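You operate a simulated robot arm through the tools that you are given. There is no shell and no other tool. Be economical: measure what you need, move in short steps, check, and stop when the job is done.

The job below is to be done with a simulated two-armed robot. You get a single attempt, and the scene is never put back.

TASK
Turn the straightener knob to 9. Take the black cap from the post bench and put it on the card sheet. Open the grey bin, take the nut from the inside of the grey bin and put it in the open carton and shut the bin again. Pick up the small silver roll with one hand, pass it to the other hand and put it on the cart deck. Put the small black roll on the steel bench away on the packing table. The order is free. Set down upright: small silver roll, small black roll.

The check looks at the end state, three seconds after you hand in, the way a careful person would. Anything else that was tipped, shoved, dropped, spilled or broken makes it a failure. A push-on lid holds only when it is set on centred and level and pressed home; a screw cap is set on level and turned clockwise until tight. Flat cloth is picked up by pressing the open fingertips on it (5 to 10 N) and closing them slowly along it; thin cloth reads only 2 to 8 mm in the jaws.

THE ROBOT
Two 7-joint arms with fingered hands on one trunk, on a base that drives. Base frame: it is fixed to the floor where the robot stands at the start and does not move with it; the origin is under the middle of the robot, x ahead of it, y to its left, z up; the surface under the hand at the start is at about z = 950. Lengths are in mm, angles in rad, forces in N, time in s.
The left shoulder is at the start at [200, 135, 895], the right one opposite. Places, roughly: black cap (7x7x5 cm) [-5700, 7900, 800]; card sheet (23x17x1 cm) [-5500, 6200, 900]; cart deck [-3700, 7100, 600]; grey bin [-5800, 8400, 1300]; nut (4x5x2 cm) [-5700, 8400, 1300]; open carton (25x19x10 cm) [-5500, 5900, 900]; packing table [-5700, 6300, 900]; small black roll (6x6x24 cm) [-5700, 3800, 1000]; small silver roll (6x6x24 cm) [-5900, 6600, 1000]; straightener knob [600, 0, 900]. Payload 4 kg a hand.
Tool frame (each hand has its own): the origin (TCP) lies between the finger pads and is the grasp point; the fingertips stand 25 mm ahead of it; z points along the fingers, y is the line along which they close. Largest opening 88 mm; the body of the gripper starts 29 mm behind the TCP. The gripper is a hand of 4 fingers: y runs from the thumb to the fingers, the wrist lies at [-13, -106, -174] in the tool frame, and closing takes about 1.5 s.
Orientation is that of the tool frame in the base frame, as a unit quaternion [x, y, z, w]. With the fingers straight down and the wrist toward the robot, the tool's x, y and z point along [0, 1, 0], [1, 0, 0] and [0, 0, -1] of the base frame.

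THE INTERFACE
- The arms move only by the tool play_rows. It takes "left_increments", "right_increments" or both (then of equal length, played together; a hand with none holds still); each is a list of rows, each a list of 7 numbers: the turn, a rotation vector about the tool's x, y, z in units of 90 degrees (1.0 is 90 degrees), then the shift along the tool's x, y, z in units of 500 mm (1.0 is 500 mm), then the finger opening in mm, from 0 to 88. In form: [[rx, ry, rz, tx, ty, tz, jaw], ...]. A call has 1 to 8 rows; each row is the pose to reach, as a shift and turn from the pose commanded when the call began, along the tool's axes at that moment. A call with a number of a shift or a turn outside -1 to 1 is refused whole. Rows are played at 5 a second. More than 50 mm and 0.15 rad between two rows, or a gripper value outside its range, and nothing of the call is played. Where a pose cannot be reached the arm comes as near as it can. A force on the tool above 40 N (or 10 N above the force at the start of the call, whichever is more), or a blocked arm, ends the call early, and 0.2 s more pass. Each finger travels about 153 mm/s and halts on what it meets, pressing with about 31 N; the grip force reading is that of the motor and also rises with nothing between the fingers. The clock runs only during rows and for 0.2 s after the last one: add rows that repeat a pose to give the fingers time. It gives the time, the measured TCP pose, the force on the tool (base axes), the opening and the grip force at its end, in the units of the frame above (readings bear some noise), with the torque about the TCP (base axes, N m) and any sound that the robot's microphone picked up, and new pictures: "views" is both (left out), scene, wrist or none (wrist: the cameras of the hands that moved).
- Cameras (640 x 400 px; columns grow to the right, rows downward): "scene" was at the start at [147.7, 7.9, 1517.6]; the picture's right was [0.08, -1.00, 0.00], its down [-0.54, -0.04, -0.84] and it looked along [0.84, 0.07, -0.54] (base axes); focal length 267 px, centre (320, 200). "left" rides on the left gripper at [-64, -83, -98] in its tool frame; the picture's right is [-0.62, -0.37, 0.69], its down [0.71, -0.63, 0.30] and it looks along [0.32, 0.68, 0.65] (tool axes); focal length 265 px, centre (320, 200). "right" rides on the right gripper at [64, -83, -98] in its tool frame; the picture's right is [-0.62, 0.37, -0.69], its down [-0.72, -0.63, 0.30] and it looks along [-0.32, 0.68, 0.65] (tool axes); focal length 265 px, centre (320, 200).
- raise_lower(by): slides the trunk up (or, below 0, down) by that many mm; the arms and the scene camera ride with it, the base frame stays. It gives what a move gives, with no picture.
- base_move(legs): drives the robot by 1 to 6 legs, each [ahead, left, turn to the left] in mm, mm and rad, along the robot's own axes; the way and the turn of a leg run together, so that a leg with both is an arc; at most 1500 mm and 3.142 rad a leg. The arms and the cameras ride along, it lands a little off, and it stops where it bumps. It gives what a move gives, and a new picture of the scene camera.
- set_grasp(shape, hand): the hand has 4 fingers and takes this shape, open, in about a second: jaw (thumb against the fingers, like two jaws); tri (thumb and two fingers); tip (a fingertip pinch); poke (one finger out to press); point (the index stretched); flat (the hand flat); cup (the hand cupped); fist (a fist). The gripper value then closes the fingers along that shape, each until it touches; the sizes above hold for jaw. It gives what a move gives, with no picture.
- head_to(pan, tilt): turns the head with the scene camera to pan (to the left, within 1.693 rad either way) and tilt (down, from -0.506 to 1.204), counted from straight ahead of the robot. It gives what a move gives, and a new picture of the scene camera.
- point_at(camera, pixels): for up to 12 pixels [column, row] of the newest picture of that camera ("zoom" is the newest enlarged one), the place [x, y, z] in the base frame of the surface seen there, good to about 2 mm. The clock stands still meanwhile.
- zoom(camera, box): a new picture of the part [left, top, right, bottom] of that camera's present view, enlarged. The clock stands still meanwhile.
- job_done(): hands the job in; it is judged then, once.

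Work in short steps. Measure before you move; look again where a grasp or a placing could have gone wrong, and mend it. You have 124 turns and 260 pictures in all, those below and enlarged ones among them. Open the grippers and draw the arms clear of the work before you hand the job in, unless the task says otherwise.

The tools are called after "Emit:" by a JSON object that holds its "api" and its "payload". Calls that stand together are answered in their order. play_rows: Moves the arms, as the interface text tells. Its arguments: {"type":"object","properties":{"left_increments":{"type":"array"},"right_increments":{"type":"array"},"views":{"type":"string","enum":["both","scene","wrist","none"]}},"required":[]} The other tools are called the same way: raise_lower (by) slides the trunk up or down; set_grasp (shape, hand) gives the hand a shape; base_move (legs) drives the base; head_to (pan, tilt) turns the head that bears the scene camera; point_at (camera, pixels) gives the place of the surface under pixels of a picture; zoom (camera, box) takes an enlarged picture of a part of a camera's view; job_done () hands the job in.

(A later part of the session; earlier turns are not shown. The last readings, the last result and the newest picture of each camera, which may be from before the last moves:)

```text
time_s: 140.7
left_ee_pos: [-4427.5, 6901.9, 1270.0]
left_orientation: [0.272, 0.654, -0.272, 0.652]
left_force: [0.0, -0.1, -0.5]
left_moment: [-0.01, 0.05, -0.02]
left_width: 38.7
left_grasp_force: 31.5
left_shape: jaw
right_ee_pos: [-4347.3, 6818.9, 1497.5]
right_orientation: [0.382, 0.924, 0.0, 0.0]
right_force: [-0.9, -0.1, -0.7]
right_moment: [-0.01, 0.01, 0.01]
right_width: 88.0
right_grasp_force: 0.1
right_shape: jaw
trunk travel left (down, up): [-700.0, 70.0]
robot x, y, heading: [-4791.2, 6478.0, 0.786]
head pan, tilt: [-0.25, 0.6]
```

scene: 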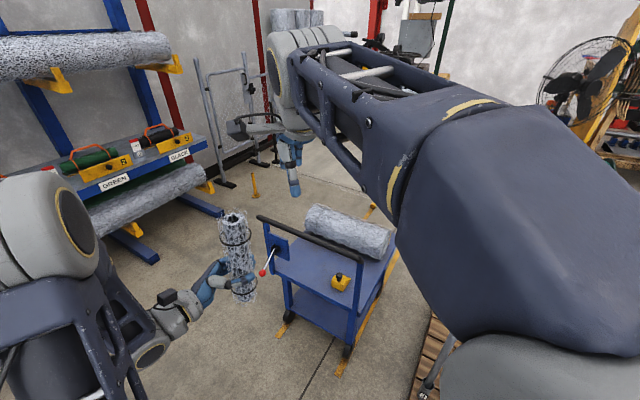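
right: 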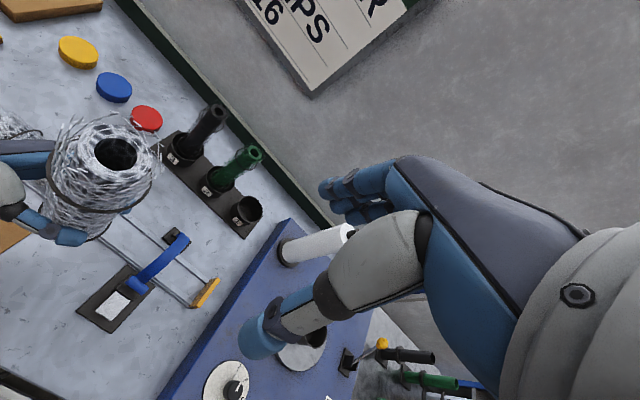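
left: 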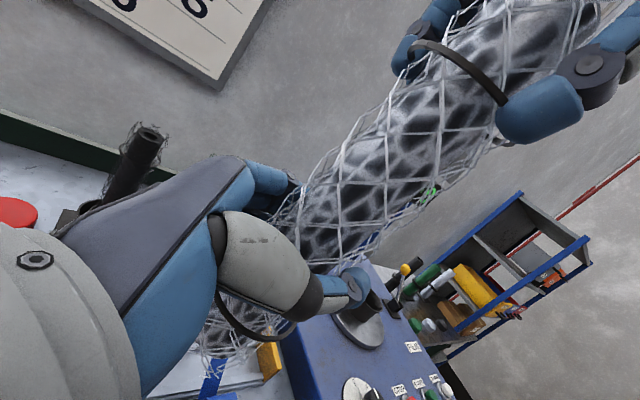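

The cart deck's free area lies between the handle and the lying big roll. I measure it.

Emit:
{"api": "point_at", "payload": {"camera": "scene", "pixels": [[310, 270], [340, 280], [290, 262], [320, 235], [350, 260], [350, 310], [275, 265], [262, 217], [348, 255], [385, 255], [305, 232], [268, 268]]}}

Emit:
{"api": "zoom", "payload": {"camera": "scene", "box": [240, 190, 420, 360]}}

```text
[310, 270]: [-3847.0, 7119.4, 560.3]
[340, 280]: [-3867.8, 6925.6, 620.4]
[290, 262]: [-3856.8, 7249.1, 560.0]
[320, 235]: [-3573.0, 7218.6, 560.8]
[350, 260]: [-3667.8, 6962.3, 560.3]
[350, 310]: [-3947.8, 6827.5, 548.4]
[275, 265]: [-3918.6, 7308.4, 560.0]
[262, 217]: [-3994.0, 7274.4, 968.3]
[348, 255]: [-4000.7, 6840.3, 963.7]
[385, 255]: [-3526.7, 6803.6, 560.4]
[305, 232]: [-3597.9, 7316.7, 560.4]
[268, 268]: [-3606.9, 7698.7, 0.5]
```

```text
2.35 times, centred on (330, 275) of scene
```

zoom: 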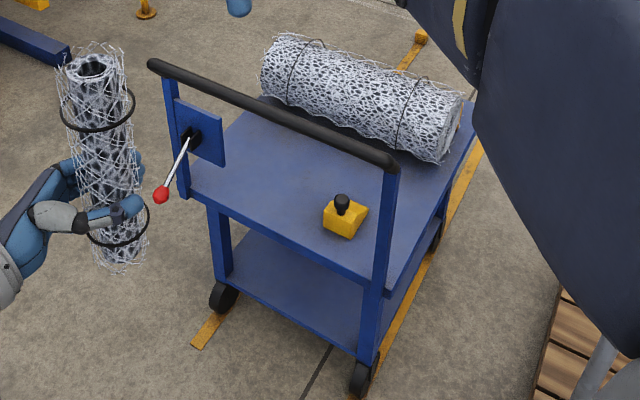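

Deck z=560, x -3960…-3650 free, handle at x≈-4000 (z 968), chock at (-3868,6925). I'll place from the north side facing south, so I drive around to (-3980,7770).

Emit:
{"api": "base_move", "payload": {"legs": [[0, 0, 0.785], [1290, 0, 0], [0, 0, -1.571], [400, 0, 0]]}}

Emit:
{"api": "head_to", "payload": {"pan": -0.6, "tilt": 0.6}}

```text
time_s: 155.2
left_ee_pos: [-3830.0, 7800.8, 1269.6]
left_orientation: [0.502, 0.498, -0.502, 0.499]
left_force: [0.2, 0.0, 0.0]
left_moment: [0.02, -0.02, -0.03]
left_width: 38.7
left_grasp_force: 30.6
left_shape: jaw
right_ee_pos: [-3832.4, 7683.3, 1496.1]
right_orientation: [0.708, 0.706, 0.0, 0.0]
right_force: [0.3, 0.0, 1.0]
right_moment: [0.02, -0.02, -0.02]
right_width: 87.6
right_grasp_force: 0.0
right_shape: jaw
trunk travel left (down, up): [-700.0, 70.0]
robot x, y, heading: [-4391.8, 7759.0, -0.0]
head pan, tilt: [-0.25, 0.6]
```

scene: 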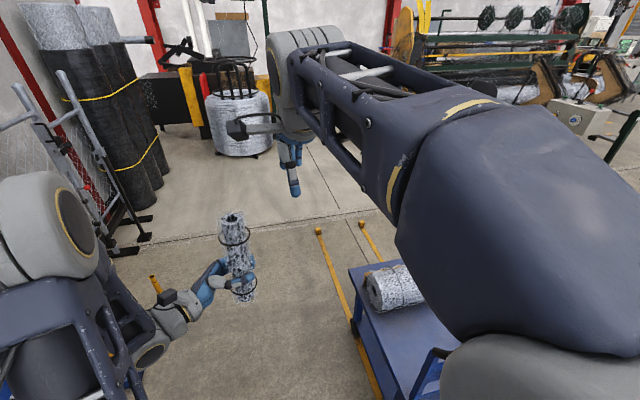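

```text
time_s: 156.0
left_ee_pos: [-3830.0, 7799.3, 1270.5]
left_orientation: [0.503, 0.499, -0.501, 0.498]
left_force: [0.4, 1.2, 0.4]
left_moment: [0.0, 0.02, 0.02]
left_width: 38.4
left_grasp_force: 31.0
left_shape: jaw
right_ee_pos: [-3832.5, 7684.9, 1497.3]
right_orientation: [0.708, 0.706, 0.0, 0.0]
right_force: [-0.1, -0.7, 0.5]
right_moment: [0.0, 0.01, 0.02]
right_width: 87.7
right_grasp_force: 0.0
right_shape: jaw
trunk travel left (down, up): [-700.0, 70.0]
robot x, y, heading: [-4392.1, 7756.8, 0.002]
head pan, tilt: [-0.6, 0.6]
```

scene: 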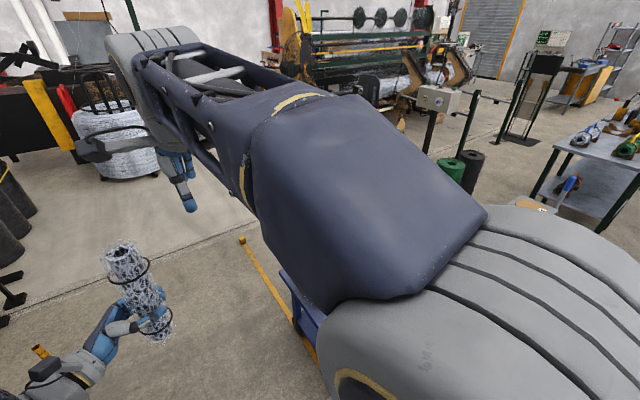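

The right arm blocks the view; I move it 220 mm to the right and start turning the left hand (with roll) to point forward.

Emit:
{"api": "play_rows", "payload": {"right_increments": [[0, 0, 0, -0.055, 0, 0, 88], [0, 0, 0, -0.11, 0, 0, 88], [0, 0, 0, -0.165, 0, 0, 88], [0, 0, 0, -0.22, 0, 0, 88], [0, 0, 0, -0.275, 0, 0, 88], [0, 0, 0, -0.33, 0, 0, 88], [0, 0, 0, -0.385, 0, 0, 88], [0, 0, 0, -0.44, 0, 0, 88]], "left_increments": [[-0.09, 0, 0, 0, -0.01, -0.045, 25], [-0.18, 0, 0, 0, -0.02, -0.09, 25], [-0.27, 0, 0, 0, -0.03, -0.135, 25], [-0.36, 0, 0, 0, -0.04, -0.18, 25], [-0.45, 0, 0, 0, -0.05, -0.225, 25], [-0.54, 0, 0, 0, -0.06, -0.27, 25], [-0.63, 0, 0, 0, -0.07, -0.315, 25], [-0.72, 0, 0, 0, -0.08, -0.36, 25]], "views": "scene"}}

```text
time_s: 157.8
left_ee_pos: [-3771.9, 8069.1, 1285.3]
left_orientation: [0.156, 0.69, -0.157, 0.689]
left_force: [-0.1, -1.1, -2.2]
left_moment: [0.03, 0.01, -0.02]
left_width: 38.3
left_grasp_force: 30.8
left_shape: jaw
left hand out of reach, approached as far as the arm can: row 1, 2, 3, 4, 5, 6, 7, 8
right_ee_pos: [-3833.7, 7463.2, 1496.9]
right_orientation: [0.707, 0.707, 0.0, 0.0]
right_force: [-0.3, 0.3, -0.2]
right_moment: [0.04, 0.03, -0.02]
right_width: 87.4
right_grasp_force: 0.1
right_shape: jaw
trunk travel left (down, up): [-700.0, 70.0]
robot x, y, heading: [-4391.0, 7755.8, -0.0]
head pan, tilt: [-0.6, 0.6]
```

scene: 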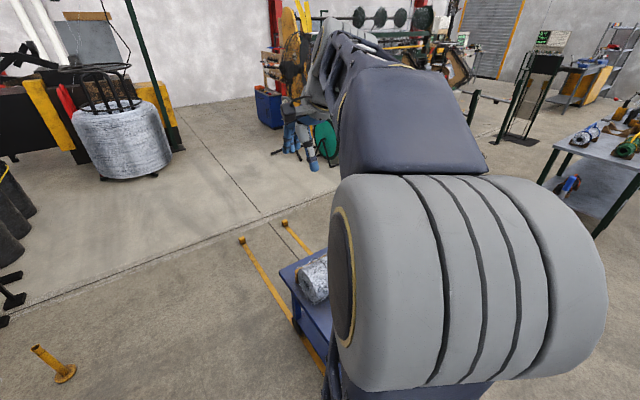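

The left hand settled at robot-frame (619,313), fingers 25° right of ahead, roll vertical. I keep that arm pose and use base + trunk to place: face south and shift east so the TCP comes over (-3785,7175).

Emit:
{"api": "base_move", "payload": {"legs": [[0, 0, -1.571], [-40, 296, 0]]}}

Emit:
{"api": "head_to", "payload": {"pan": 0.45, "tilt": 0.8}}

```text
time_s: 163.6
left_ee_pos: [-3786.7, 7179.9, 1285.7]
left_orientation: [0.598, 0.378, -0.597, 0.378]
left_force: [0.2, 0.1, -1.4]
left_moment: [0.02, 0.02, 0.02]
left_width: 37.4
left_grasp_force: 31.2
left_shape: jaw
right_ee_pos: [-4393.3, 7238.7, 1498.1]
right_orientation: [1.0, 0.001, 0.0, 0.0]
right_force: [0.2, 0.2, 0.7]
right_moment: [-0.01, -0.01, 0.0]
right_width: 87.5
right_grasp_force: 0.0
right_shape: jaw
trunk travel left (down, up): [-700.0, 70.0]
robot x, y, heading: [-4102.6, 7798.9, -1.566]
head pan, tilt: [-0.6, 0.6]
```

scene: 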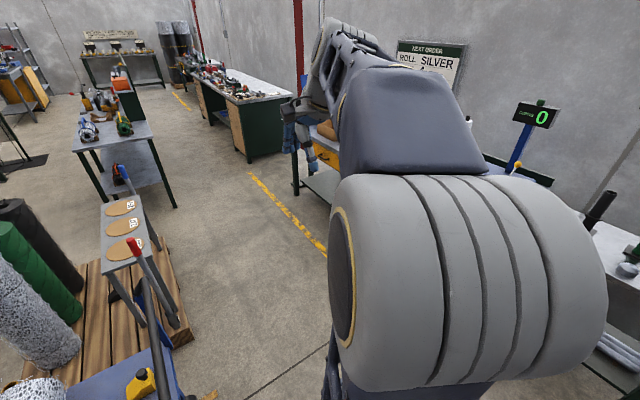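

```text
time_s: 164.9
left_ee_pos: [-3786.4, 7180.2, 1285.3]
left_orientation: [0.598, 0.379, -0.597, 0.378]
left_force: [-0.4, 0.0, -2.3]
left_moment: [0.01, -0.01, 0.01]
left_width: 37.4
left_grasp_force: 30.8
left_shape: jaw
right_ee_pos: [-4392.6, 7238.6, 1498.2]
right_orientation: [1.0, 0.002, 0.0, -0.001]
right_force: [0.7, 0.0, -0.1]
right_moment: [0.01, -0.01, 0.02]
right_width: 87.6
right_grasp_force: 0.1
right_shape: jaw
trunk travel left (down, up): [-700.0, 70.0]
robot x, y, heading: [-4099.6, 7797.8, -1.565]
head pan, tilt: [0.45, 0.799]
```

scene: 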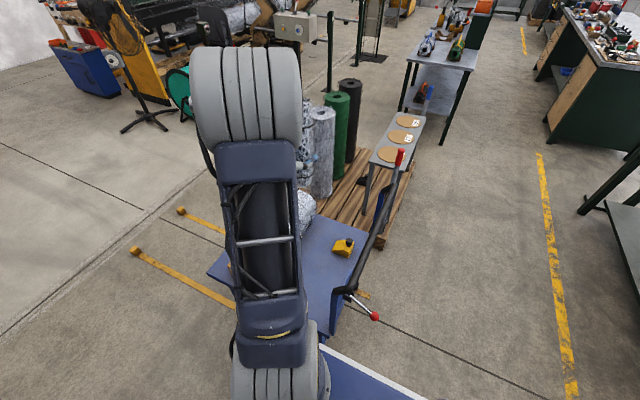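

The arm hides the hand; I measure the visible deck and big-roll edges and look via the left wrist camera.

Emit:
{"api": "point_at", "payload": {"camera": "scene", "pixels": [[305, 200], [303, 230], [310, 245], [325, 280], [225, 268], [300, 170], [310, 212], [345, 240]]}}

Emit:
{"api": "zoom", "payload": {"camera": "left", "box": [0, 0, 640, 400]}}

Emit:
{"api": "point_at", "payload": {"camera": "left", "pixels": [[100, 330], [250, 370], [330, 350]]}}

```text
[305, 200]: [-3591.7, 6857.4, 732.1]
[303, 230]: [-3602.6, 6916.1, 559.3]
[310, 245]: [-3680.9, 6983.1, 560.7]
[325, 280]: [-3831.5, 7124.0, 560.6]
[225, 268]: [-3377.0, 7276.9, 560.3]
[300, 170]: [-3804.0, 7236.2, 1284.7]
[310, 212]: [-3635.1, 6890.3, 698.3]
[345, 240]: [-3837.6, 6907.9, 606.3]
```

```text
1.00 times, centred on (320, 200) of left (not enlarged: the box is as wide or as high as the picture)
```

zoom: 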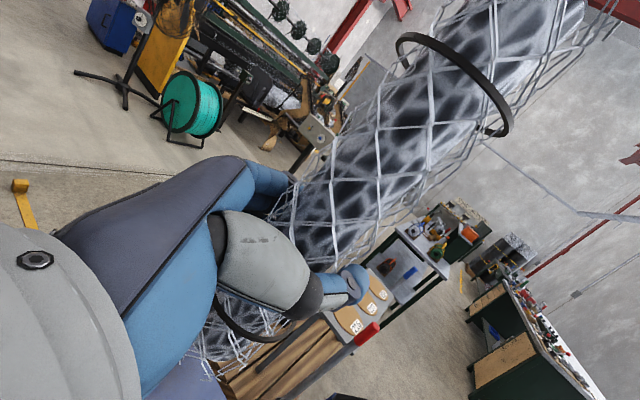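

```text
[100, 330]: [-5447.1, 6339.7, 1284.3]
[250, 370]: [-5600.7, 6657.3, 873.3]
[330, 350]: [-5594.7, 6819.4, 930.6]
```

Emit:
{"api": "point_at", "payload": {"camera": "scene", "pixels": [[245, 100], [230, 150], [265, 250], [270, 350], [275, 380], [300, 110], [240, 300], [297, 280]]}}

Emit:
{"api": "raise_lower", "payload": {"by": -300}}

Emit:
{"api": "zoom", "payload": {"camera": "scene", "box": [0, 0, 640, 400]}}

```text
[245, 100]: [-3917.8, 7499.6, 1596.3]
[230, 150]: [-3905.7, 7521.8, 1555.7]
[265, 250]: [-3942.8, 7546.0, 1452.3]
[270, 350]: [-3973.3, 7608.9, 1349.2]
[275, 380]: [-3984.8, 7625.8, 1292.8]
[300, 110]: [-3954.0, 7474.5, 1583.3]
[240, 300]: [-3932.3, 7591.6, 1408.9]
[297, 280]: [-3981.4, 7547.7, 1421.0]
```

```text
time_s: 167.9
left_ee_pos: [-3786.5, 7179.8, 985.5]
left_orientation: [0.599, 0.378, -0.597, 0.378]
left_force: [-0.2, 0.2, -2.2]
left_moment: [0.01, -0.02, -0.01]
left_width: 37.6
left_grasp_force: 30.6
left_shape: jaw
right_ee_pos: [-4392.3, 7238.5, 1196.0]
right_orientation: [1.0, 0.002, 0.001, 0.0]
right_force: [0.0, -0.5, 0.4]
right_moment: [0.01, 0.03, -0.01]
right_width: 87.7
right_grasp_force: 0.0
right_shape: jaw
trunk travel left (down, up): [-400.0, 370.0]
robot x, y, heading: [-4106.2, 7796.6, -1.57]
head pan, tilt: [0.45, 0.799]
```

```text
1.00 times, centred on (320, 200) of scene (not enlarged: the box is as wide or as high as the picture)
```

zoom: 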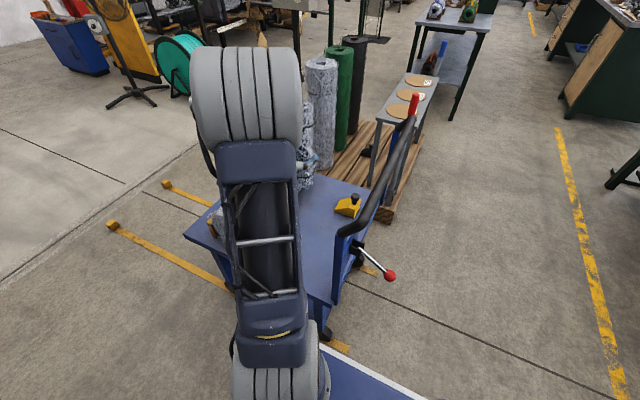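

Elbow is high and clear. I check the lever ball against the right arm, then lower 250 more.

Emit:
{"api": "point_at", "payload": {"camera": "scene", "pixels": [[388, 275], [350, 228], [412, 120], [340, 240], [302, 175]]}}

Emit:
{"api": "raise_lower", "payload": {"by": -250}}

Emit:
{"api": "zoom", "payload": {"camera": "left", "box": [0, 0, 640, 400]}}

```text
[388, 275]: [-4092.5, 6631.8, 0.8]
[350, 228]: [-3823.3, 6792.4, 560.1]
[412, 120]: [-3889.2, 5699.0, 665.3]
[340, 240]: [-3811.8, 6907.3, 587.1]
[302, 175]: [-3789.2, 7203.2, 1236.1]
```

```text
time_s: 170.5
left_ee_pos: [-3786.2, 7181.0, 735.6]
left_orientation: [0.599, 0.377, -0.597, 0.378]
left_force: [0.1, 0.2, -2.6]
left_moment: [0.03, 0.02, 0.01]
left_width: 37.3
left_grasp_force: 31.1
left_shape: jaw
right_ee_pos: [-4392.2, 7239.2, 947.1]
right_orientation: [1.0, 0.002, 0.0, 0.0]
right_force: [0.4, 0.6, -0.1]
right_moment: [-0.01, 0.0, 0.01]
right_width: 87.7
right_grasp_force: 0.1
right_shape: jaw
trunk travel left (down, up): [-150.0, 620.0]
robot x, y, heading: [-4100.6, 7797.7, -1.572]
head pan, tilt: [0.45, 0.799]
```

```text
1.00 times, centred on (320, 200) of left (not enlarged: the box is as wide or as high as the picture)
```

zoom: 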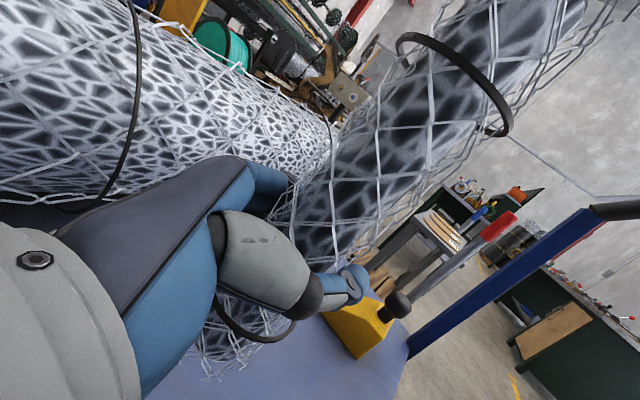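

The big roll lies close by the hand; I measure clearances.

Emit:
{"api": "point_at", "payload": {"camera": "zoom", "pixels": [[250, 150], [100, 195], [30, 200], [220, 150], [215, 365], [300, 370], [350, 320], [150, 50], [375, 375], [400, 300], [290, 180]]}}

```text
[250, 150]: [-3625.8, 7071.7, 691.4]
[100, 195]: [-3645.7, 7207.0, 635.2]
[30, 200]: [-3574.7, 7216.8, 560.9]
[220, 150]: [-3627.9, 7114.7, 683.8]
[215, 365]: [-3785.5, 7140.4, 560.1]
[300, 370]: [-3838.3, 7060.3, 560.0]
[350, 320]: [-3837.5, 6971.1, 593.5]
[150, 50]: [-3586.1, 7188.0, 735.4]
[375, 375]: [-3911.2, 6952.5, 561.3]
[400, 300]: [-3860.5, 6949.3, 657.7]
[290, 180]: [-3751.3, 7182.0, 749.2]
```

Gap to the big roll is ample. I lower 72 mm, leaving a few mm.

Emit:
{"api": "raise_lower", "payload": {"by": -72}}

Emit:
{"api": "zoom", "payload": {"camera": "left", "box": [120, 260, 400, 400]}}

```text
time_s: 171.6
left_ee_pos: [-3785.3, 7181.6, 664.0]
left_orientation: [0.598, 0.378, -0.598, 0.377]
left_force: [-0.3, -0.7, -2.2]
left_moment: [0.01, -0.02, 0.0]
left_width: 37.7
left_grasp_force: 31.3
left_shape: jaw
right_ee_pos: [-4393.0, 7237.7, 876.2]
right_orientation: [1.0, 0.002, 0.0, 0.0]
right_force: [0.4, -1.1, 0.3]
right_moment: [0.01, 0.01, 0.0]
right_width: 87.8
right_grasp_force: 0.0
right_shape: jaw
trunk travel left (down, up): [-78.0, 692.0]
robot x, y, heading: [-4100.6, 7799.9, -1.568]
head pan, tilt: [0.45, 0.799]
```

```text
2.29 times, centred on (260, 330) of left
```

zoom: 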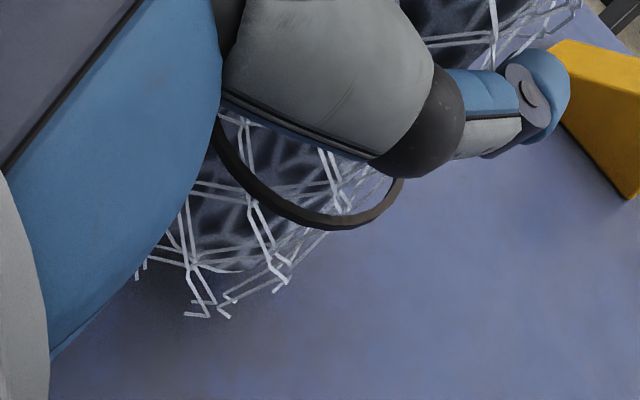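

Close to the deck, ~5 mm to go. I lower 4 and then 2 mm, watching the force.

Emit:
{"api": "raise_lower", "payload": {"by": -4}}

Emit:
{"api": "raise_lower", "payload": {"by": -2}}

```text
time_s: 172.2
left_ee_pos: [-3785.5, 7182.1, 660.0]
left_orientation: [0.598, 0.379, -0.597, 0.378]
left_force: [-0.2, 0.5, -2.5]
left_moment: [-0.01, 0.0, 0.0]
left_width: 37.5
left_grasp_force: 30.7
left_shape: jaw
right_ee_pos: [-4392.4, 7238.6, 872.5]
right_orientation: [1.0, 0.002, 0.001, 0.0]
right_force: [0.1, -0.7, 0.3]
right_moment: [0.01, 0.02, -0.01]
right_width: 87.7
right_grasp_force: 0.1
right_shape: jaw
trunk travel left (down, up): [-74.0, 696.0]
robot x, y, heading: [-4100.7, 7800.8, -1.565]
head pan, tilt: [0.45, 0.799]
```

```text
time_s: 172.7
left_ee_pos: [-3786.6, 7182.4, 657.5]
left_orientation: [0.599, 0.378, -0.597, 0.377]
left_force: [0.2, 0.1, -2.1]
left_moment: [0.01, 0.02, 0.02]
left_width: 37.2
left_grasp_force: 30.6
left_shape: jaw
right_ee_pos: [-4394.0, 7238.6, 868.8]
right_orientation: [1.0, 0.002, 0.001, 0.0]
right_force: [0.3, 0.2, -0.1]
right_moment: [-0.01, 0.03, 0.01]
right_width: 87.7
right_grasp_force: 0.0
right_shape: jaw
trunk travel left (down, up): [-72.0, 698.0]
robot x, y, heading: [-4100.5, 7799.3, -1.572]
head pan, tilt: [0.45, 0.799]
```

Emit:
{"api": "raise_lower", "payload": {"by": -2}}

Emit:
{"api": "raise_lower", "payload": {"by": -1.5}}

```text
time_s: 173.2
left_ee_pos: [-3785.8, 7180.4, 655.8]
left_orientation: [-0.597, -0.377, 0.598, -0.379]
left_force: [1.4, 0.3, 4.5]
left_moment: [-0.1, -0.11, 0.0]
left_width: 37.2
left_grasp_force: 31.4
left_shape: jaw
right_ee_pos: [-4391.5, 7239.2, 867.6]
right_orientation: [1.0, 0.002, 0.001, 0.0]
right_force: [-0.2, -0.4, 0.4]
right_moment: [0.01, -0.01, 0.02]
right_width: 87.8
right_grasp_force: 0.1
right_shape: jaw
trunk travel left (down, up): [-70.0, 700.0]
robot x, y, heading: [-4099.3, 7797.5, -1.563]
head pan, tilt: [0.45, 0.799]
```

```text
time_s: 173.7
left_ee_pos: [-3786.4, 7181.2, 655.3]
left_orientation: [0.598, 0.376, -0.597, 0.379]
left_force: [1.5, 0.9, 11.9]
left_moment: [-0.19, -0.15, 0.02]
left_width: 37.3
left_grasp_force: 30.7
left_shape: jaw
right_ee_pos: [-4392.4, 7238.2, 865.4]
right_orientation: [1.0, 0.001, 0.0, 0.0]
right_force: [-0.3, 0.8, 0.8]
right_moment: [-0.01, 0.0, -0.01]
right_width: 87.7
right_grasp_force: 0.0
right_shape: jaw
trunk travel left (down, up): [-69.0, 701.0]
robot x, y, heading: [-4098.7, 7797.7, -1.565]
head pan, tilt: [0.45, 0.799]
```

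Contact (≈12 N). I open the left hand in place and check.

Emit:
{"api": "play_rows", "payload": {"left_increments": [[0, 0, 0, 0, 0, 0, 50], [0, 0, 0, 0, 0, 0, 65], [0, 0, 0, 0, 0, 0, 80], [0, 0, 0, 0, 0, 0, 88], [0, 0, 0, 0, 0, 0, 88]], "views": "wrist"}}

```text
time_s: 174.9
left_ee_pos: [-3787.4, 7180.9, 653.8]
left_orientation: [0.598, 0.378, -0.597, 0.378]
left_force: [-0.1, 0.2, 0.0]
left_moment: [-0.01, 0.0, 0.0]
left_width: 87.4
left_grasp_force: 0.0
left_shape: jaw
right_ee_pos: [-4393.1, 7240.0, 866.3]
right_orientation: [1.0, 0.001, 0.001, 0.0]
right_force: [-0.1, 0.5, 1.0]
right_moment: [-0.02, -0.01, 0.03]
right_width: 87.8
right_grasp_force: 0.0
right_shape: jaw
trunk travel left (down, up): [-69.0, 701.0]
robot x, y, heading: [-4102.7, 7795.6, -1.575]
head pan, tilt: [0.45, 0.799]
```

left: 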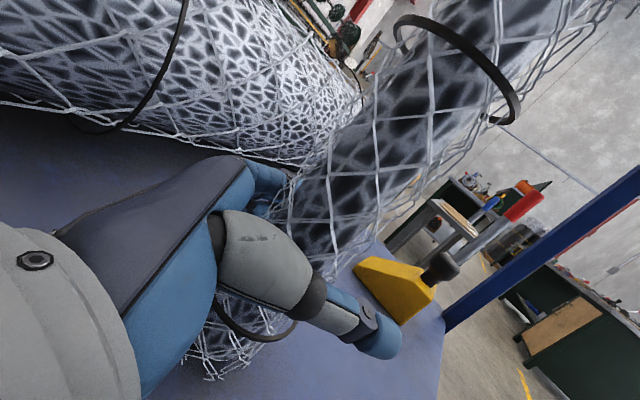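

Roll stands free. I back the base straight along the hand's axis so the fingers slide off.

Emit:
{"api": "base_move", "payload": {"legs": [[-126, 60, 0]]}}

Emit:
{"api": "zoom", "payload": {"camera": "left", "box": [0, 0, 640, 400]}}

```text
time_s: 176.2
left_ee_pos: [-3725.8, 7306.2, 652.9]
left_orientation: [0.598, 0.378, -0.597, 0.377]
left_force: [-0.2, 0.0, -0.2]
left_moment: [0.05, 0.01, -0.01]
left_width: 87.8
left_grasp_force: 0.1
left_shape: jaw
right_ee_pos: [-4332.7, 7364.5, 865.7]
right_orientation: [1.0, 0.001, 0.001, 0.0]
right_force: [-0.4, -0.1, -0.8]
right_moment: [0.01, 0.0, -0.01]
right_width: 87.6
right_grasp_force: 0.0
right_shape: jaw
trunk travel left (down, up): [-69.0, 701.0]
robot x, y, heading: [-4043.3, 7923.6, -1.57]
head pan, tilt: [0.45, 0.799]
```

scene: 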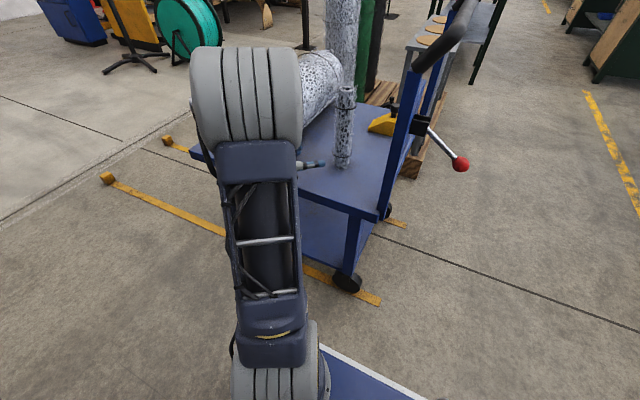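

```text
1.00 times, centred on (320, 200) of left (not enlarged: the box is as wide or as high as the picture)
```

zoom: 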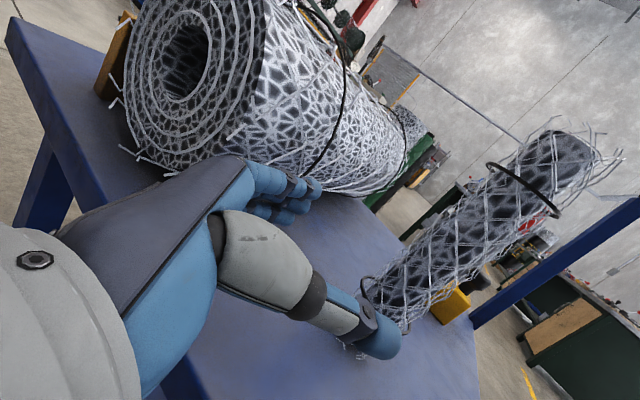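

The silver roll stands upright on the deck, hand clear. I back off, then raise the trunk.

Emit:
{"api": "base_move", "payload": {"legs": [[-170, 0, 0]]}}

Emit:
{"api": "raise_lower", "payload": {"by": 431}}

Emit:
{"api": "base_move", "payload": {"legs": [[0, -450, 0], [0, 0, -1.571]]}}

Emit:
{"api": "head_to", "payload": {"pan": 0.0, "tilt": 0.35}}

```text
time_s: 177.7
left_ee_pos: [-3725.9, 7477.7, 653.8]
left_orientation: [0.598, 0.378, -0.597, 0.378]
left_force: [-0.5, 0.6, 0.6]
left_moment: [-0.01, 0.01, 0.02]
left_width: 87.7
left_grasp_force: 0.0
left_shape: jaw
right_ee_pos: [-4331.6, 7535.1, 866.1]
right_orientation: [1.0, 0.001, 0.001, 0.0]
right_force: [0.7, -0.4, -0.3]
right_moment: [-0.03, 0.0, -0.01]
right_width: 87.7
right_grasp_force: 0.0
right_shape: jaw
trunk travel left (down, up): [-69.0, 701.0]
robot x, y, heading: [-4040.4, 8093.7, -1.563]
head pan, tilt: [0.45, 0.799]
```

scene: 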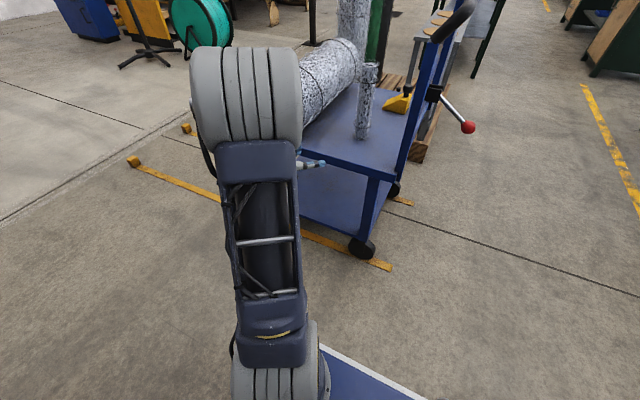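

```text
refused: 431 is not a number from -400 to 400
```

```text
time_s: 184.3
left_ee_pos: [-5120.1, 7804.3, 653.1]
left_orientation: [0.687, -0.168, -0.687, -0.168]
left_force: [-0.1, 0.0, -0.6]
left_moment: [0.04, 0.02, -0.01]
left_width: 87.5
left_grasp_force: 0.1
left_shape: jaw
right_ee_pos: [-5039.7, 8407.5, 866.5]
right_orientation: [-0.695, 0.719, 0.001, 0.0]
right_force: [-0.2, -0.1, -1.3]
right_moment: [-0.01, 0.05, -0.01]
right_width: 87.8
right_grasp_force: 0.0
right_shape: jaw
trunk travel left (down, up): [-69.0, 701.0]
robot x, y, heading: [-4488.9, 8094.3, 3.109]
head pan, tilt: [0.45, 0.799]
```

scene: 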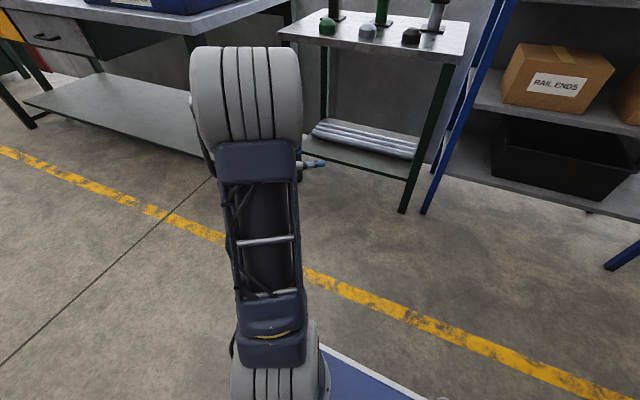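

```text
time_s: 185.2
left_ee_pos: [-5121.9, 7803.3, 651.6]
left_orientation: [0.687, -0.169, -0.687, -0.168]
left_force: [0.9, 0.3, 0.5]
left_moment: [0.0, -0.02, -0.02]
left_width: 87.7
left_grasp_force: 0.1
left_shape: jaw
right_ee_pos: [-5039.1, 8407.5, 865.7]
right_orientation: [-0.694, 0.72, -0.001, 0.001]
right_force: [-0.8, -0.7, 1.0]
right_moment: [-0.02, 0.01, -0.02]
right_width: 87.8
right_grasp_force: 0.1
right_shape: jaw
trunk travel left (down, up): [-69.0, 701.0]
robot x, y, heading: [-4493.2, 8093.2, 3.104]
head pan, tilt: [0.0, 0.351]
```

scene: 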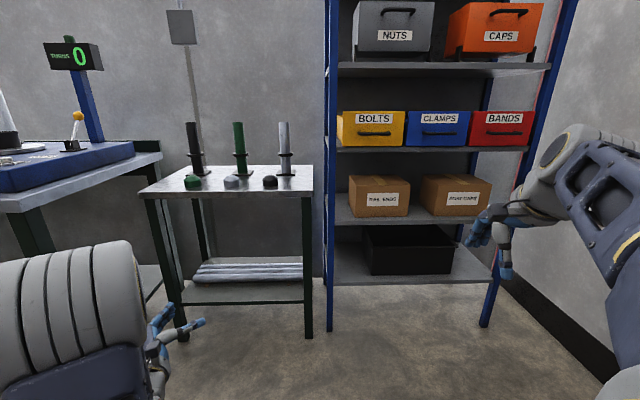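

Post bench with black cap at (270,181); grey bin "NUTS" at top shelf (393,28). I raise the trunk and look closely.

Emit:
{"api": "raise_lower", "payload": {"by": 400}}

Emit:
{"api": "head_to", "payload": {"pan": -0.1, "tilt": 0.3}}

Emit:
{"api": "zoom", "payload": {"camera": "scene", "box": [260, 60, 520, 230]}}

```text
time_s: 189.0
left_ee_pos: [-5121.4, 7804.3, 1052.6]
left_orientation: [0.687, -0.168, -0.686, -0.168]
left_force: [0.3, -0.1, 0.3]
left_moment: [-0.03, 0.0, 0.04]
left_width: 87.4
left_grasp_force: 0.1
left_shape: jaw
right_ee_pos: [-5041.5, 8406.7, 1264.8]
right_orientation: [-0.694, 0.72, 0.001, 0.0]
right_force: [0.7, -0.3, -1.2]
right_moment: [-0.03, 0.03, 0.0]
right_width: 87.5
right_grasp_force: 0.0
right_shape: jaw
trunk travel left (down, up): [-469.0, 301.0]
robot x, y, heading: [-4493.4, 8094.6, 3.106]
head pan, tilt: [0.0, 0.351]
```

```text
time_s: 189.7
left_ee_pos: [-5120.6, 7804.5, 1053.3]
left_orientation: [0.688, -0.168, -0.686, -0.168]
left_force: [0.6, -0.6, 0.0]
left_moment: [-0.05, -0.02, 0.03]
left_width: 87.5
left_grasp_force: 0.0
left_shape: jaw
right_ee_pos: [-5040.2, 8407.3, 1266.1]
right_orientation: [-0.694, 0.72, 0.0, 0.0]
right_force: [-0.6, 0.0, -0.1]
right_moment: [0.02, -0.02, 0.0]
right_width: 87.6
right_grasp_force: 0.0
right_shape: jaw
trunk travel left (down, up): [-469.0, 301.0]
robot x, y, heading: [-4493.2, 8098.4, 3.108]
head pan, tilt: [-0.099, 0.3]
```

scene: 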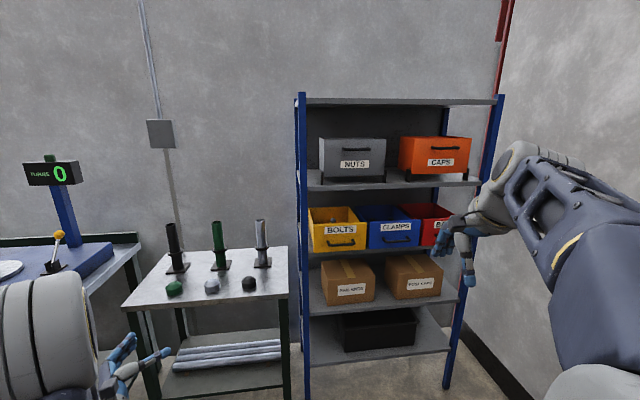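

```text
2.35 times, centred on (390, 145) of scene
```

zoom: 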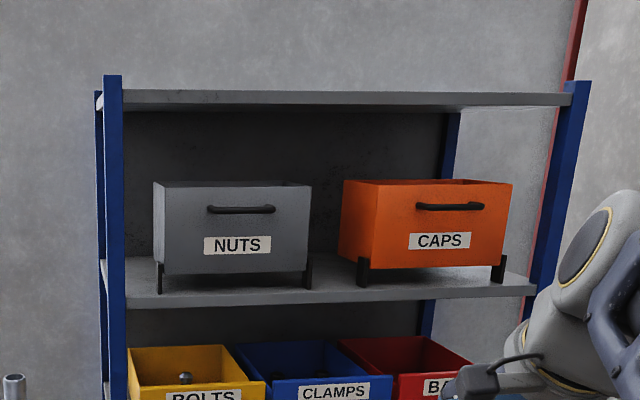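

The bin is a drawer-like tub on black runners with a bar handle; the shelf above blocks it until pulled out. I measure it.

Emit:
{"api": "point_at", "payload": {"camera": "zoom", "pixels": [[208, 210], [240, 209], [274, 209], [240, 190], [155, 185], [310, 190], [230, 268], [160, 285], [308, 280], [345, 97], [260, 182], [240, 240]]}}

Emit:
{"api": "point_at", "payload": {"camera": "scene", "pixels": [[249, 283], [249, 277], [262, 262], [262, 230], [285, 300], [212, 287], [175, 288], [130, 300], [300, 200]]}}

Emit:
{"api": "zoom", "payload": {"camera": "scene", "box": [120, 210, 300, 320]}}

```text
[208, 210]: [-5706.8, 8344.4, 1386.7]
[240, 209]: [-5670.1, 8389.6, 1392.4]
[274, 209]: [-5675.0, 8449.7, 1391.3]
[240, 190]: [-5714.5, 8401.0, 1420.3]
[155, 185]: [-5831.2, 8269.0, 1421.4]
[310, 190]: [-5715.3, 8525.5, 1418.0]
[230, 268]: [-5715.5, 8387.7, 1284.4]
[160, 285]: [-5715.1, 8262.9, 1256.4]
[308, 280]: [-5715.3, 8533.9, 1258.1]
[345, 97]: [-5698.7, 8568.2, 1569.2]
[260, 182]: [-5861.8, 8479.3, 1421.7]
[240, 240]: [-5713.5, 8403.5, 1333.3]
```

```text
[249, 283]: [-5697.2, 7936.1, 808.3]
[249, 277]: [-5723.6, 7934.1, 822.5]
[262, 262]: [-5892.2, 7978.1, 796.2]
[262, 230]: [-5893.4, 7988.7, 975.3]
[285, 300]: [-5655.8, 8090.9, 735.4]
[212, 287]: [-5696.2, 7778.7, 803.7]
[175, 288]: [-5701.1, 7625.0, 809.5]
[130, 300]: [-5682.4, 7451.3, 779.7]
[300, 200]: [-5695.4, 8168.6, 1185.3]
```

```text
3.56 times, centred on (210, 265) of scene
```

zoom: 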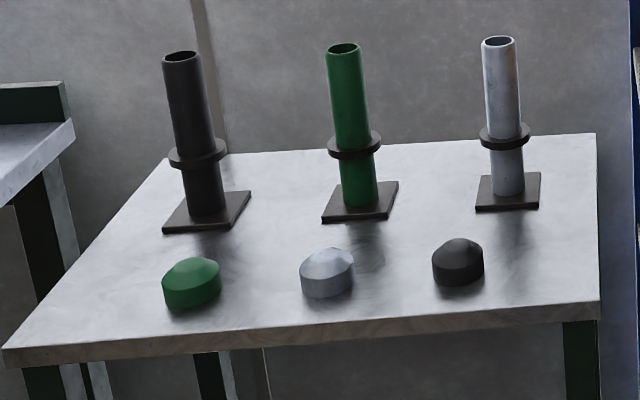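

Handle bar at (-5670, 8397, 1391), face at x=-5715. I'll pull it with the right hand pointing forward, pinching the bar vertically. I raise the trunk and pitch the right hand forward (72% first).

Emit:
{"api": "raise_lower", "payload": {"by": 260}}

Emit:
{"api": "play_rows", "payload": {"right_increments": [[-0.09, 0, 0, 0, 0, 0, 88], [-0.18, 0, 0, 0, 0, 0, 88], [-0.27, 0, 0, 0, 0, 0, 88], [-0.36, 0, 0, 0, 0, 0, 88], [-0.45, 0, 0, 0, 0, 0, 88], [-0.54, 0, 0, 0, 0, 0, 88], [-0.63, 0, 0, 0, 0, 0, 88], [-0.72, 0, 0, 0, 0, 0, 88]], "views": "none"}}

Emit:
{"api": "play_rows", "payload": {"right_increments": [[-0.07, 0, 0, 0, 0, 0, 88], [-0.14, 0, 0, 0, 0, 0, 88], [-0.21, 0, 0, 0, 0, 0, 88], [-0.28, 0, 0, 0, 0, 0, 88], [-0.28, 0, 0, 0, 0, 0, 88]], "views": "scene"}}

```text
time_s: 192.4
left_ee_pos: [-5119.6, 7803.3, 1312.9]
left_orientation: [0.687, -0.168, -0.686, -0.168]
left_force: [0.5, -0.3, 0.1]
left_moment: [0.01, 0.01, 0.0]
left_width: 87.5
left_grasp_force: 0.0
left_shape: jaw
right_ee_pos: [-5039.1, 8407.1, 1526.0]
right_orientation: [-0.695, 0.719, 0.001, 0.0]
right_force: [-0.1, -0.2, -0.5]
right_moment: [0.0, 0.01, 0.02]
right_width: 87.6
right_grasp_force: 0.0
right_shape: jaw
trunk travel left (down, up): [-728.0, 41.0]
robot x, y, heading: [-4491.9, 8096.6, 3.108]
head pan, tilt: [-0.099, 0.3]
```

```text
time_s: 194.2
left_ee_pos: [-5121.1, 7803.4, 1314.9]
left_orientation: [-0.687, 0.168, 0.687, 0.167]
left_force: [0.2, 0.0, -0.4]
left_moment: [0.05, -0.03, -0.01]
left_width: 87.6
left_grasp_force: 0.2
left_shape: jaw
right_ee_pos: [-5040.6, 8406.7, 1526.7]
right_orientation: [-0.587, 0.607, 0.385, -0.372]
right_force: [0.4, 0.8, 0.2]
right_moment: [0.0, -0.01, -0.02]
right_width: 87.9
right_grasp_force: 0.2
right_shape: jaw
trunk travel left (down, up): [-728.0, 41.0]
robot x, y, heading: [-4495.1, 8092.9, 3.107]
head pan, tilt: [-0.099, 0.3]
```

```text
time_s: 195.4
left_ee_pos: [-5121.2, 7804.9, 1313.8]
left_orientation: [0.688, -0.168, -0.686, -0.168]
left_force: [-0.4, -0.3, 0.0]
left_moment: [0.01, 0.0, -0.05]
left_width: 87.8
left_grasp_force: 0.1
left_shape: jaw
right_ee_pos: [-5040.6, 8405.6, 1526.6]
right_orientation: [-0.49, 0.508, 0.509, -0.492]
right_force: [0.4, 0.0, 0.6]
right_moment: [0.0, 0.0, 0.0]
right_width: 87.8
right_grasp_force: 0.2
right_shape: jaw
trunk travel left (down, up): [-728.0, 41.0]
robot x, y, heading: [-4496.1, 8095.0, 3.099]
head pan, tilt: [-0.099, 0.3]
```

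scene: 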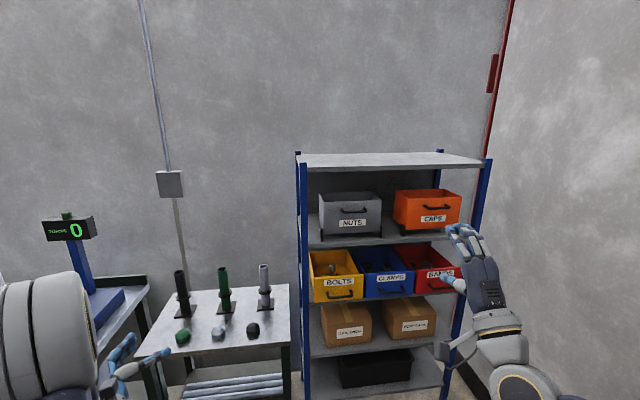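

Square up the base, advance 475 mm, and lower the hand to the handle height.

Emit:
{"api": "base_move", "payload": {"legs": [[0, 0, 0.042], [475, -15, 0]]}}

Emit:
{"api": "play_rows", "payload": {"right_increments": [[0, 0, 0, 0, -0.09, 0, 88], [0, 0, 0, 0, -0.18, 0, 88], [0, 0, 0, 0, -0.27, 0, 88], [0, 0, 0, 0, -0.27, 0, 88]], "views": "both"}}

```text
time_s: 197.3
left_ee_pos: [-5255.3, 7777.1, 1311.9]
left_orientation: [0.69, -0.155, -0.689, -0.157]
left_force: [0.5, 0.0, 0.5]
left_moment: [0.03, 0.04, -0.04]
left_width: 87.7
left_grasp_force: 0.0
left_shape: jaw
right_ee_pos: [-5188.0, 8399.5, 1526.9]
right_orientation: [-0.489, 0.511, 0.511, -0.488]
right_force: [-0.2, 0.4, -0.3]
right_moment: [-0.03, -0.01, 0.04]
right_width: 87.7
right_grasp_force: 0.1
right_shape: jaw
trunk travel left (down, up): [-728.0, 41.0]
robot x, y, heading: [-4632.1, 8096.8, -3.137]
head pan, tilt: [-0.099, 0.3]
stopped in leg 2: the robot was blocked; the commanded pose is now the measured one
```

scene: 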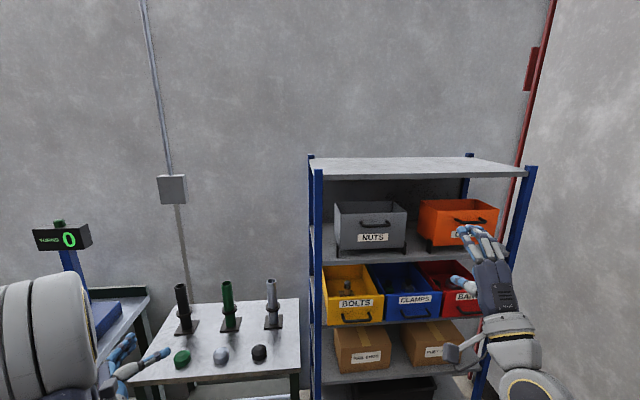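

```text
time_s: 198.5
left_ee_pos: [-5241.0, 7790.7, 1315.1]
left_orientation: [-0.687, 0.164, 0.689, 0.165]
left_force: [0.9, 0.2, -1.2]
left_moment: [-0.01, -0.03, -0.01]
left_width: 87.7
left_grasp_force: 0.0
left_shape: jaw
right_ee_pos: [-5162.8, 8439.3, 1395.1]
right_orientation: [-0.474, 0.524, 0.532, -0.466]
right_force: [-1.0, 0.0, 0.5]
right_moment: [-0.03, -0.02, -0.02]
right_width: 87.8
right_grasp_force: 0.1
right_shape: jaw
right hand out of reach, approached as far as the arm can: row 2, 3, 4
trunk travel left (down, up): [-728.0, 41.0]
robot x, y, heading: [-4613.3, 8094.3, 3.12]
head pan, tilt: [-0.099, 0.3]
stopped in row 4 (right hand): the arm was blocked; the commanded pose is now the measured one
```

scene: 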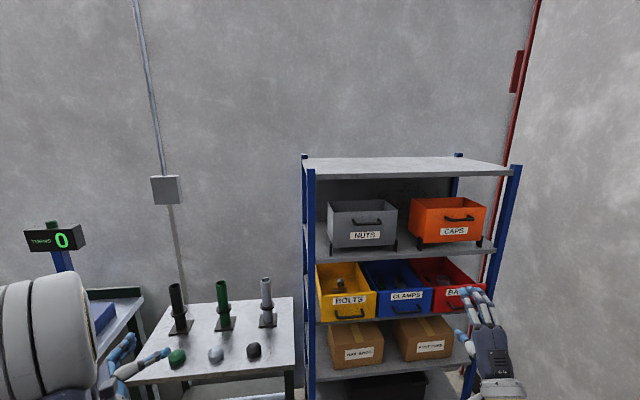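
right: 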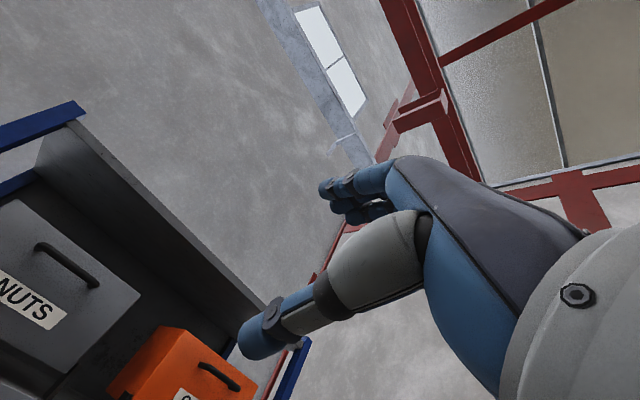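

The base was blocked at x≈-4630, and the right arm too; I suspect the right elbow meets the roll rack to the north. I look right.

Emit:
{"api": "head_to", "payload": {"pan": -1.3, "tilt": 0.5}}

```text
time_s: 199.9
left_ee_pos: [-5241.4, 7790.2, 1313.5]
left_orientation: [-0.686, 0.163, 0.689, 0.164]
left_force: [-0.2, 0.6, -1.0]
left_moment: [0.0, 0.01, 0.01]
left_width: 87.9
left_grasp_force: 0.0
left_shape: jaw
right_ee_pos: [-5163.0, 8441.5, 1395.3]
right_orientation: [-0.473, 0.526, 0.532, -0.466]
right_force: [-0.5, 0.1, 0.6]
right_moment: [0.03, 0.02, -0.01]
right_width: 87.9
right_grasp_force: 0.0
right_shape: jaw
trunk travel left (down, up): [-728.0, 41.0]
robot x, y, heading: [-4621.2, 8096.6, 3.118]
head pan, tilt: [-1.3, 0.499]
```

scene: 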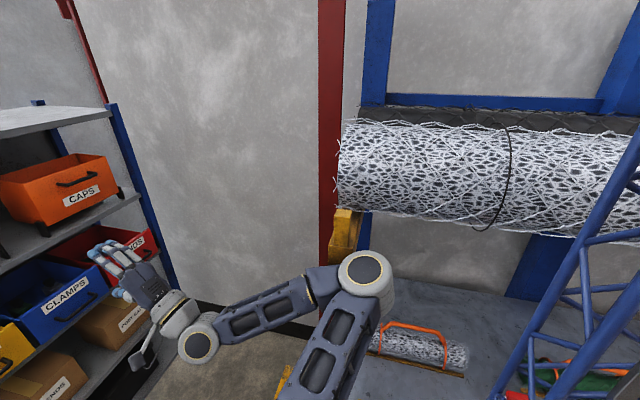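

The right elbow at (365,285) is under the rack's big roll, against the yellow bracket (345,232). I measure to escape safely.

Emit:
{"api": "point_at", "payload": {"camera": "scene", "pixels": [[365, 270], [345, 240], [360, 215], [420, 215], [470, 225], [430, 170], [385, 290], [420, 350], [355, 215], [340, 300], [440, 335], [330, 350]]}}

Emit:
{"api": "zoom", "payload": {"camera": "scene", "box": [260, 180, 500, 380]}}

```text
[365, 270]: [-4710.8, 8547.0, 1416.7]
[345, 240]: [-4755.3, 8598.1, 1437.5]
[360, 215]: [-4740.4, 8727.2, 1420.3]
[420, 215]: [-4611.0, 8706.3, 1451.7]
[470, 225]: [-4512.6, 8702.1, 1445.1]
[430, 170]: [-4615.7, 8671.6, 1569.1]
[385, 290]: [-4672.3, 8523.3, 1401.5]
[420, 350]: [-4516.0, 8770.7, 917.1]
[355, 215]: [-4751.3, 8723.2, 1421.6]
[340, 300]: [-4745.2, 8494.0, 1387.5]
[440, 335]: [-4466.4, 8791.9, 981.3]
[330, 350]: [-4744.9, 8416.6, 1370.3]
```

```text
2.00 times, centred on (380, 280) of scene
```

zoom: 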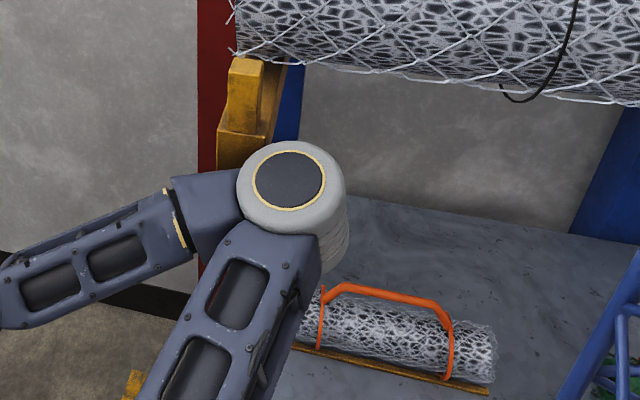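

I slide the base left 200 (away from the rack), ahead 345 past the bracket, then right 190.

Emit:
{"api": "base_move", "payload": {"legs": [[0, 200, 0], [345, 0, 0.022], [0, -190, 0]]}}

Emit:
{"api": "head_to", "payload": {"pan": -1.5, "tilt": 0.4}}

Emit:
{"api": "head_to", "payload": {"pan": -0.25, "tilt": 0.35}}

```text
time_s: 204.4
left_ee_pos: [-5587.8, 7777.9, 1313.7]
left_orientation: [-0.689, 0.158, 0.689, 0.158]
left_force: [0.4, 0.0, 0.3]
left_moment: [0.01, -0.01, -0.01]
left_width: 87.7
left_grasp_force: 0.0
left_shape: jaw
right_ee_pos: [-5523.4, 8426.1, 1392.8]
right_orientation: [-0.479, 0.521, 0.522, -0.475]
right_force: [1.2, 0.0, -0.3]
right_moment: [-0.06, -0.01, 0.0]
right_width: 88.2
right_grasp_force: 0.1
right_shape: jaw
trunk travel left (down, up): [-728.0, 41.0]
robot x, y, heading: [-4967.9, 8090.7, 3.132]
head pan, tilt: [-1.3, 0.499]
```

scene: 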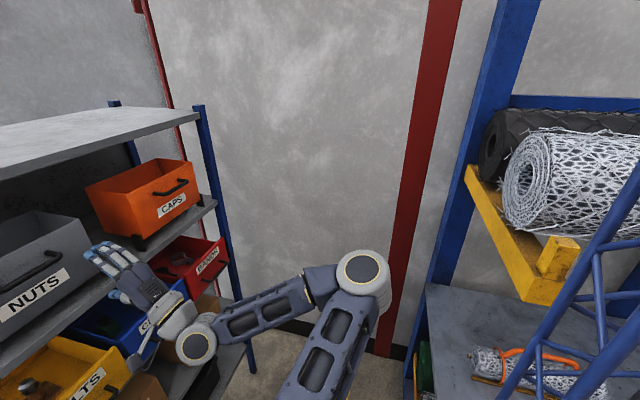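

```text
time_s: 205.2
left_ee_pos: [-5587.5, 7778.0, 1314.3]
left_orientation: [-0.689, 0.159, 0.689, 0.158]
left_force: [-0.4, -0.2, 1.8]
left_moment: [0.03, 0.01, 0.02]
left_width: 87.6
left_grasp_force: 0.0
left_shape: jaw
right_ee_pos: [-5521.9, 8426.7, 1392.3]
right_orientation: [-0.478, 0.522, 0.523, -0.475]
right_force: [-0.7, 0.1, 0.1]
right_moment: [0.03, 0.01, 0.0]
right_width: 87.9
right_grasp_force: 0.0
right_shape: jaw
trunk travel left (down, up): [-728.0, 41.0]
robot x, y, heading: [-4965.5, 8092.1, 3.142]
head pan, tilt: [-1.499, 0.4]
```

scene: 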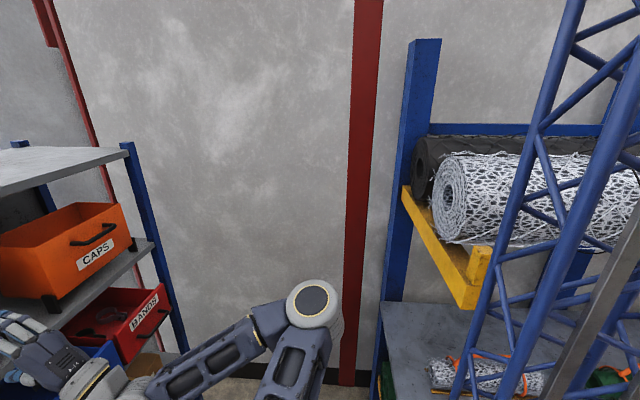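

```text
time_s: 206.6
left_ee_pos: [-5587.7, 7779.8, 1315.0]
left_orientation: [-0.689, 0.158, 0.689, 0.157]
left_force: [-0.7, 0.1, 0.1]
left_moment: [-0.03, -0.02, -0.02]
left_width: 87.9
left_grasp_force: 0.0
left_shape: jaw
right_ee_pos: [-5522.9, 8426.8, 1393.0]
right_orientation: [-0.478, 0.522, 0.523, -0.475]
right_force: [0.6, 0.4, -0.7]
right_moment: [0.04, 0.03, 0.02]
right_width: 87.8
right_grasp_force: 0.1
right_shape: jaw
trunk travel left (down, up): [-728.0, 41.0]
robot x, y, heading: [-4966.8, 8089.0, 3.134]
head pan, tilt: [-0.25, 0.351]
```

scene: 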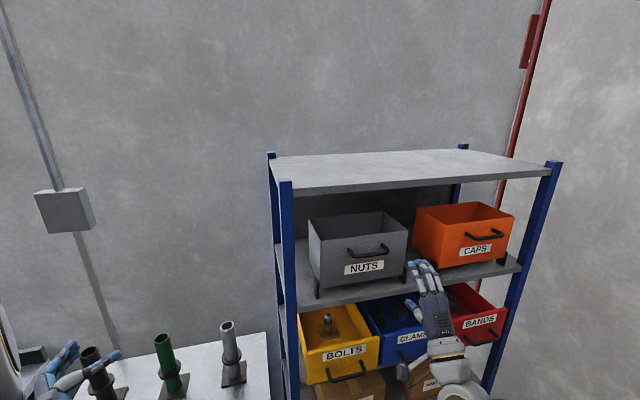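

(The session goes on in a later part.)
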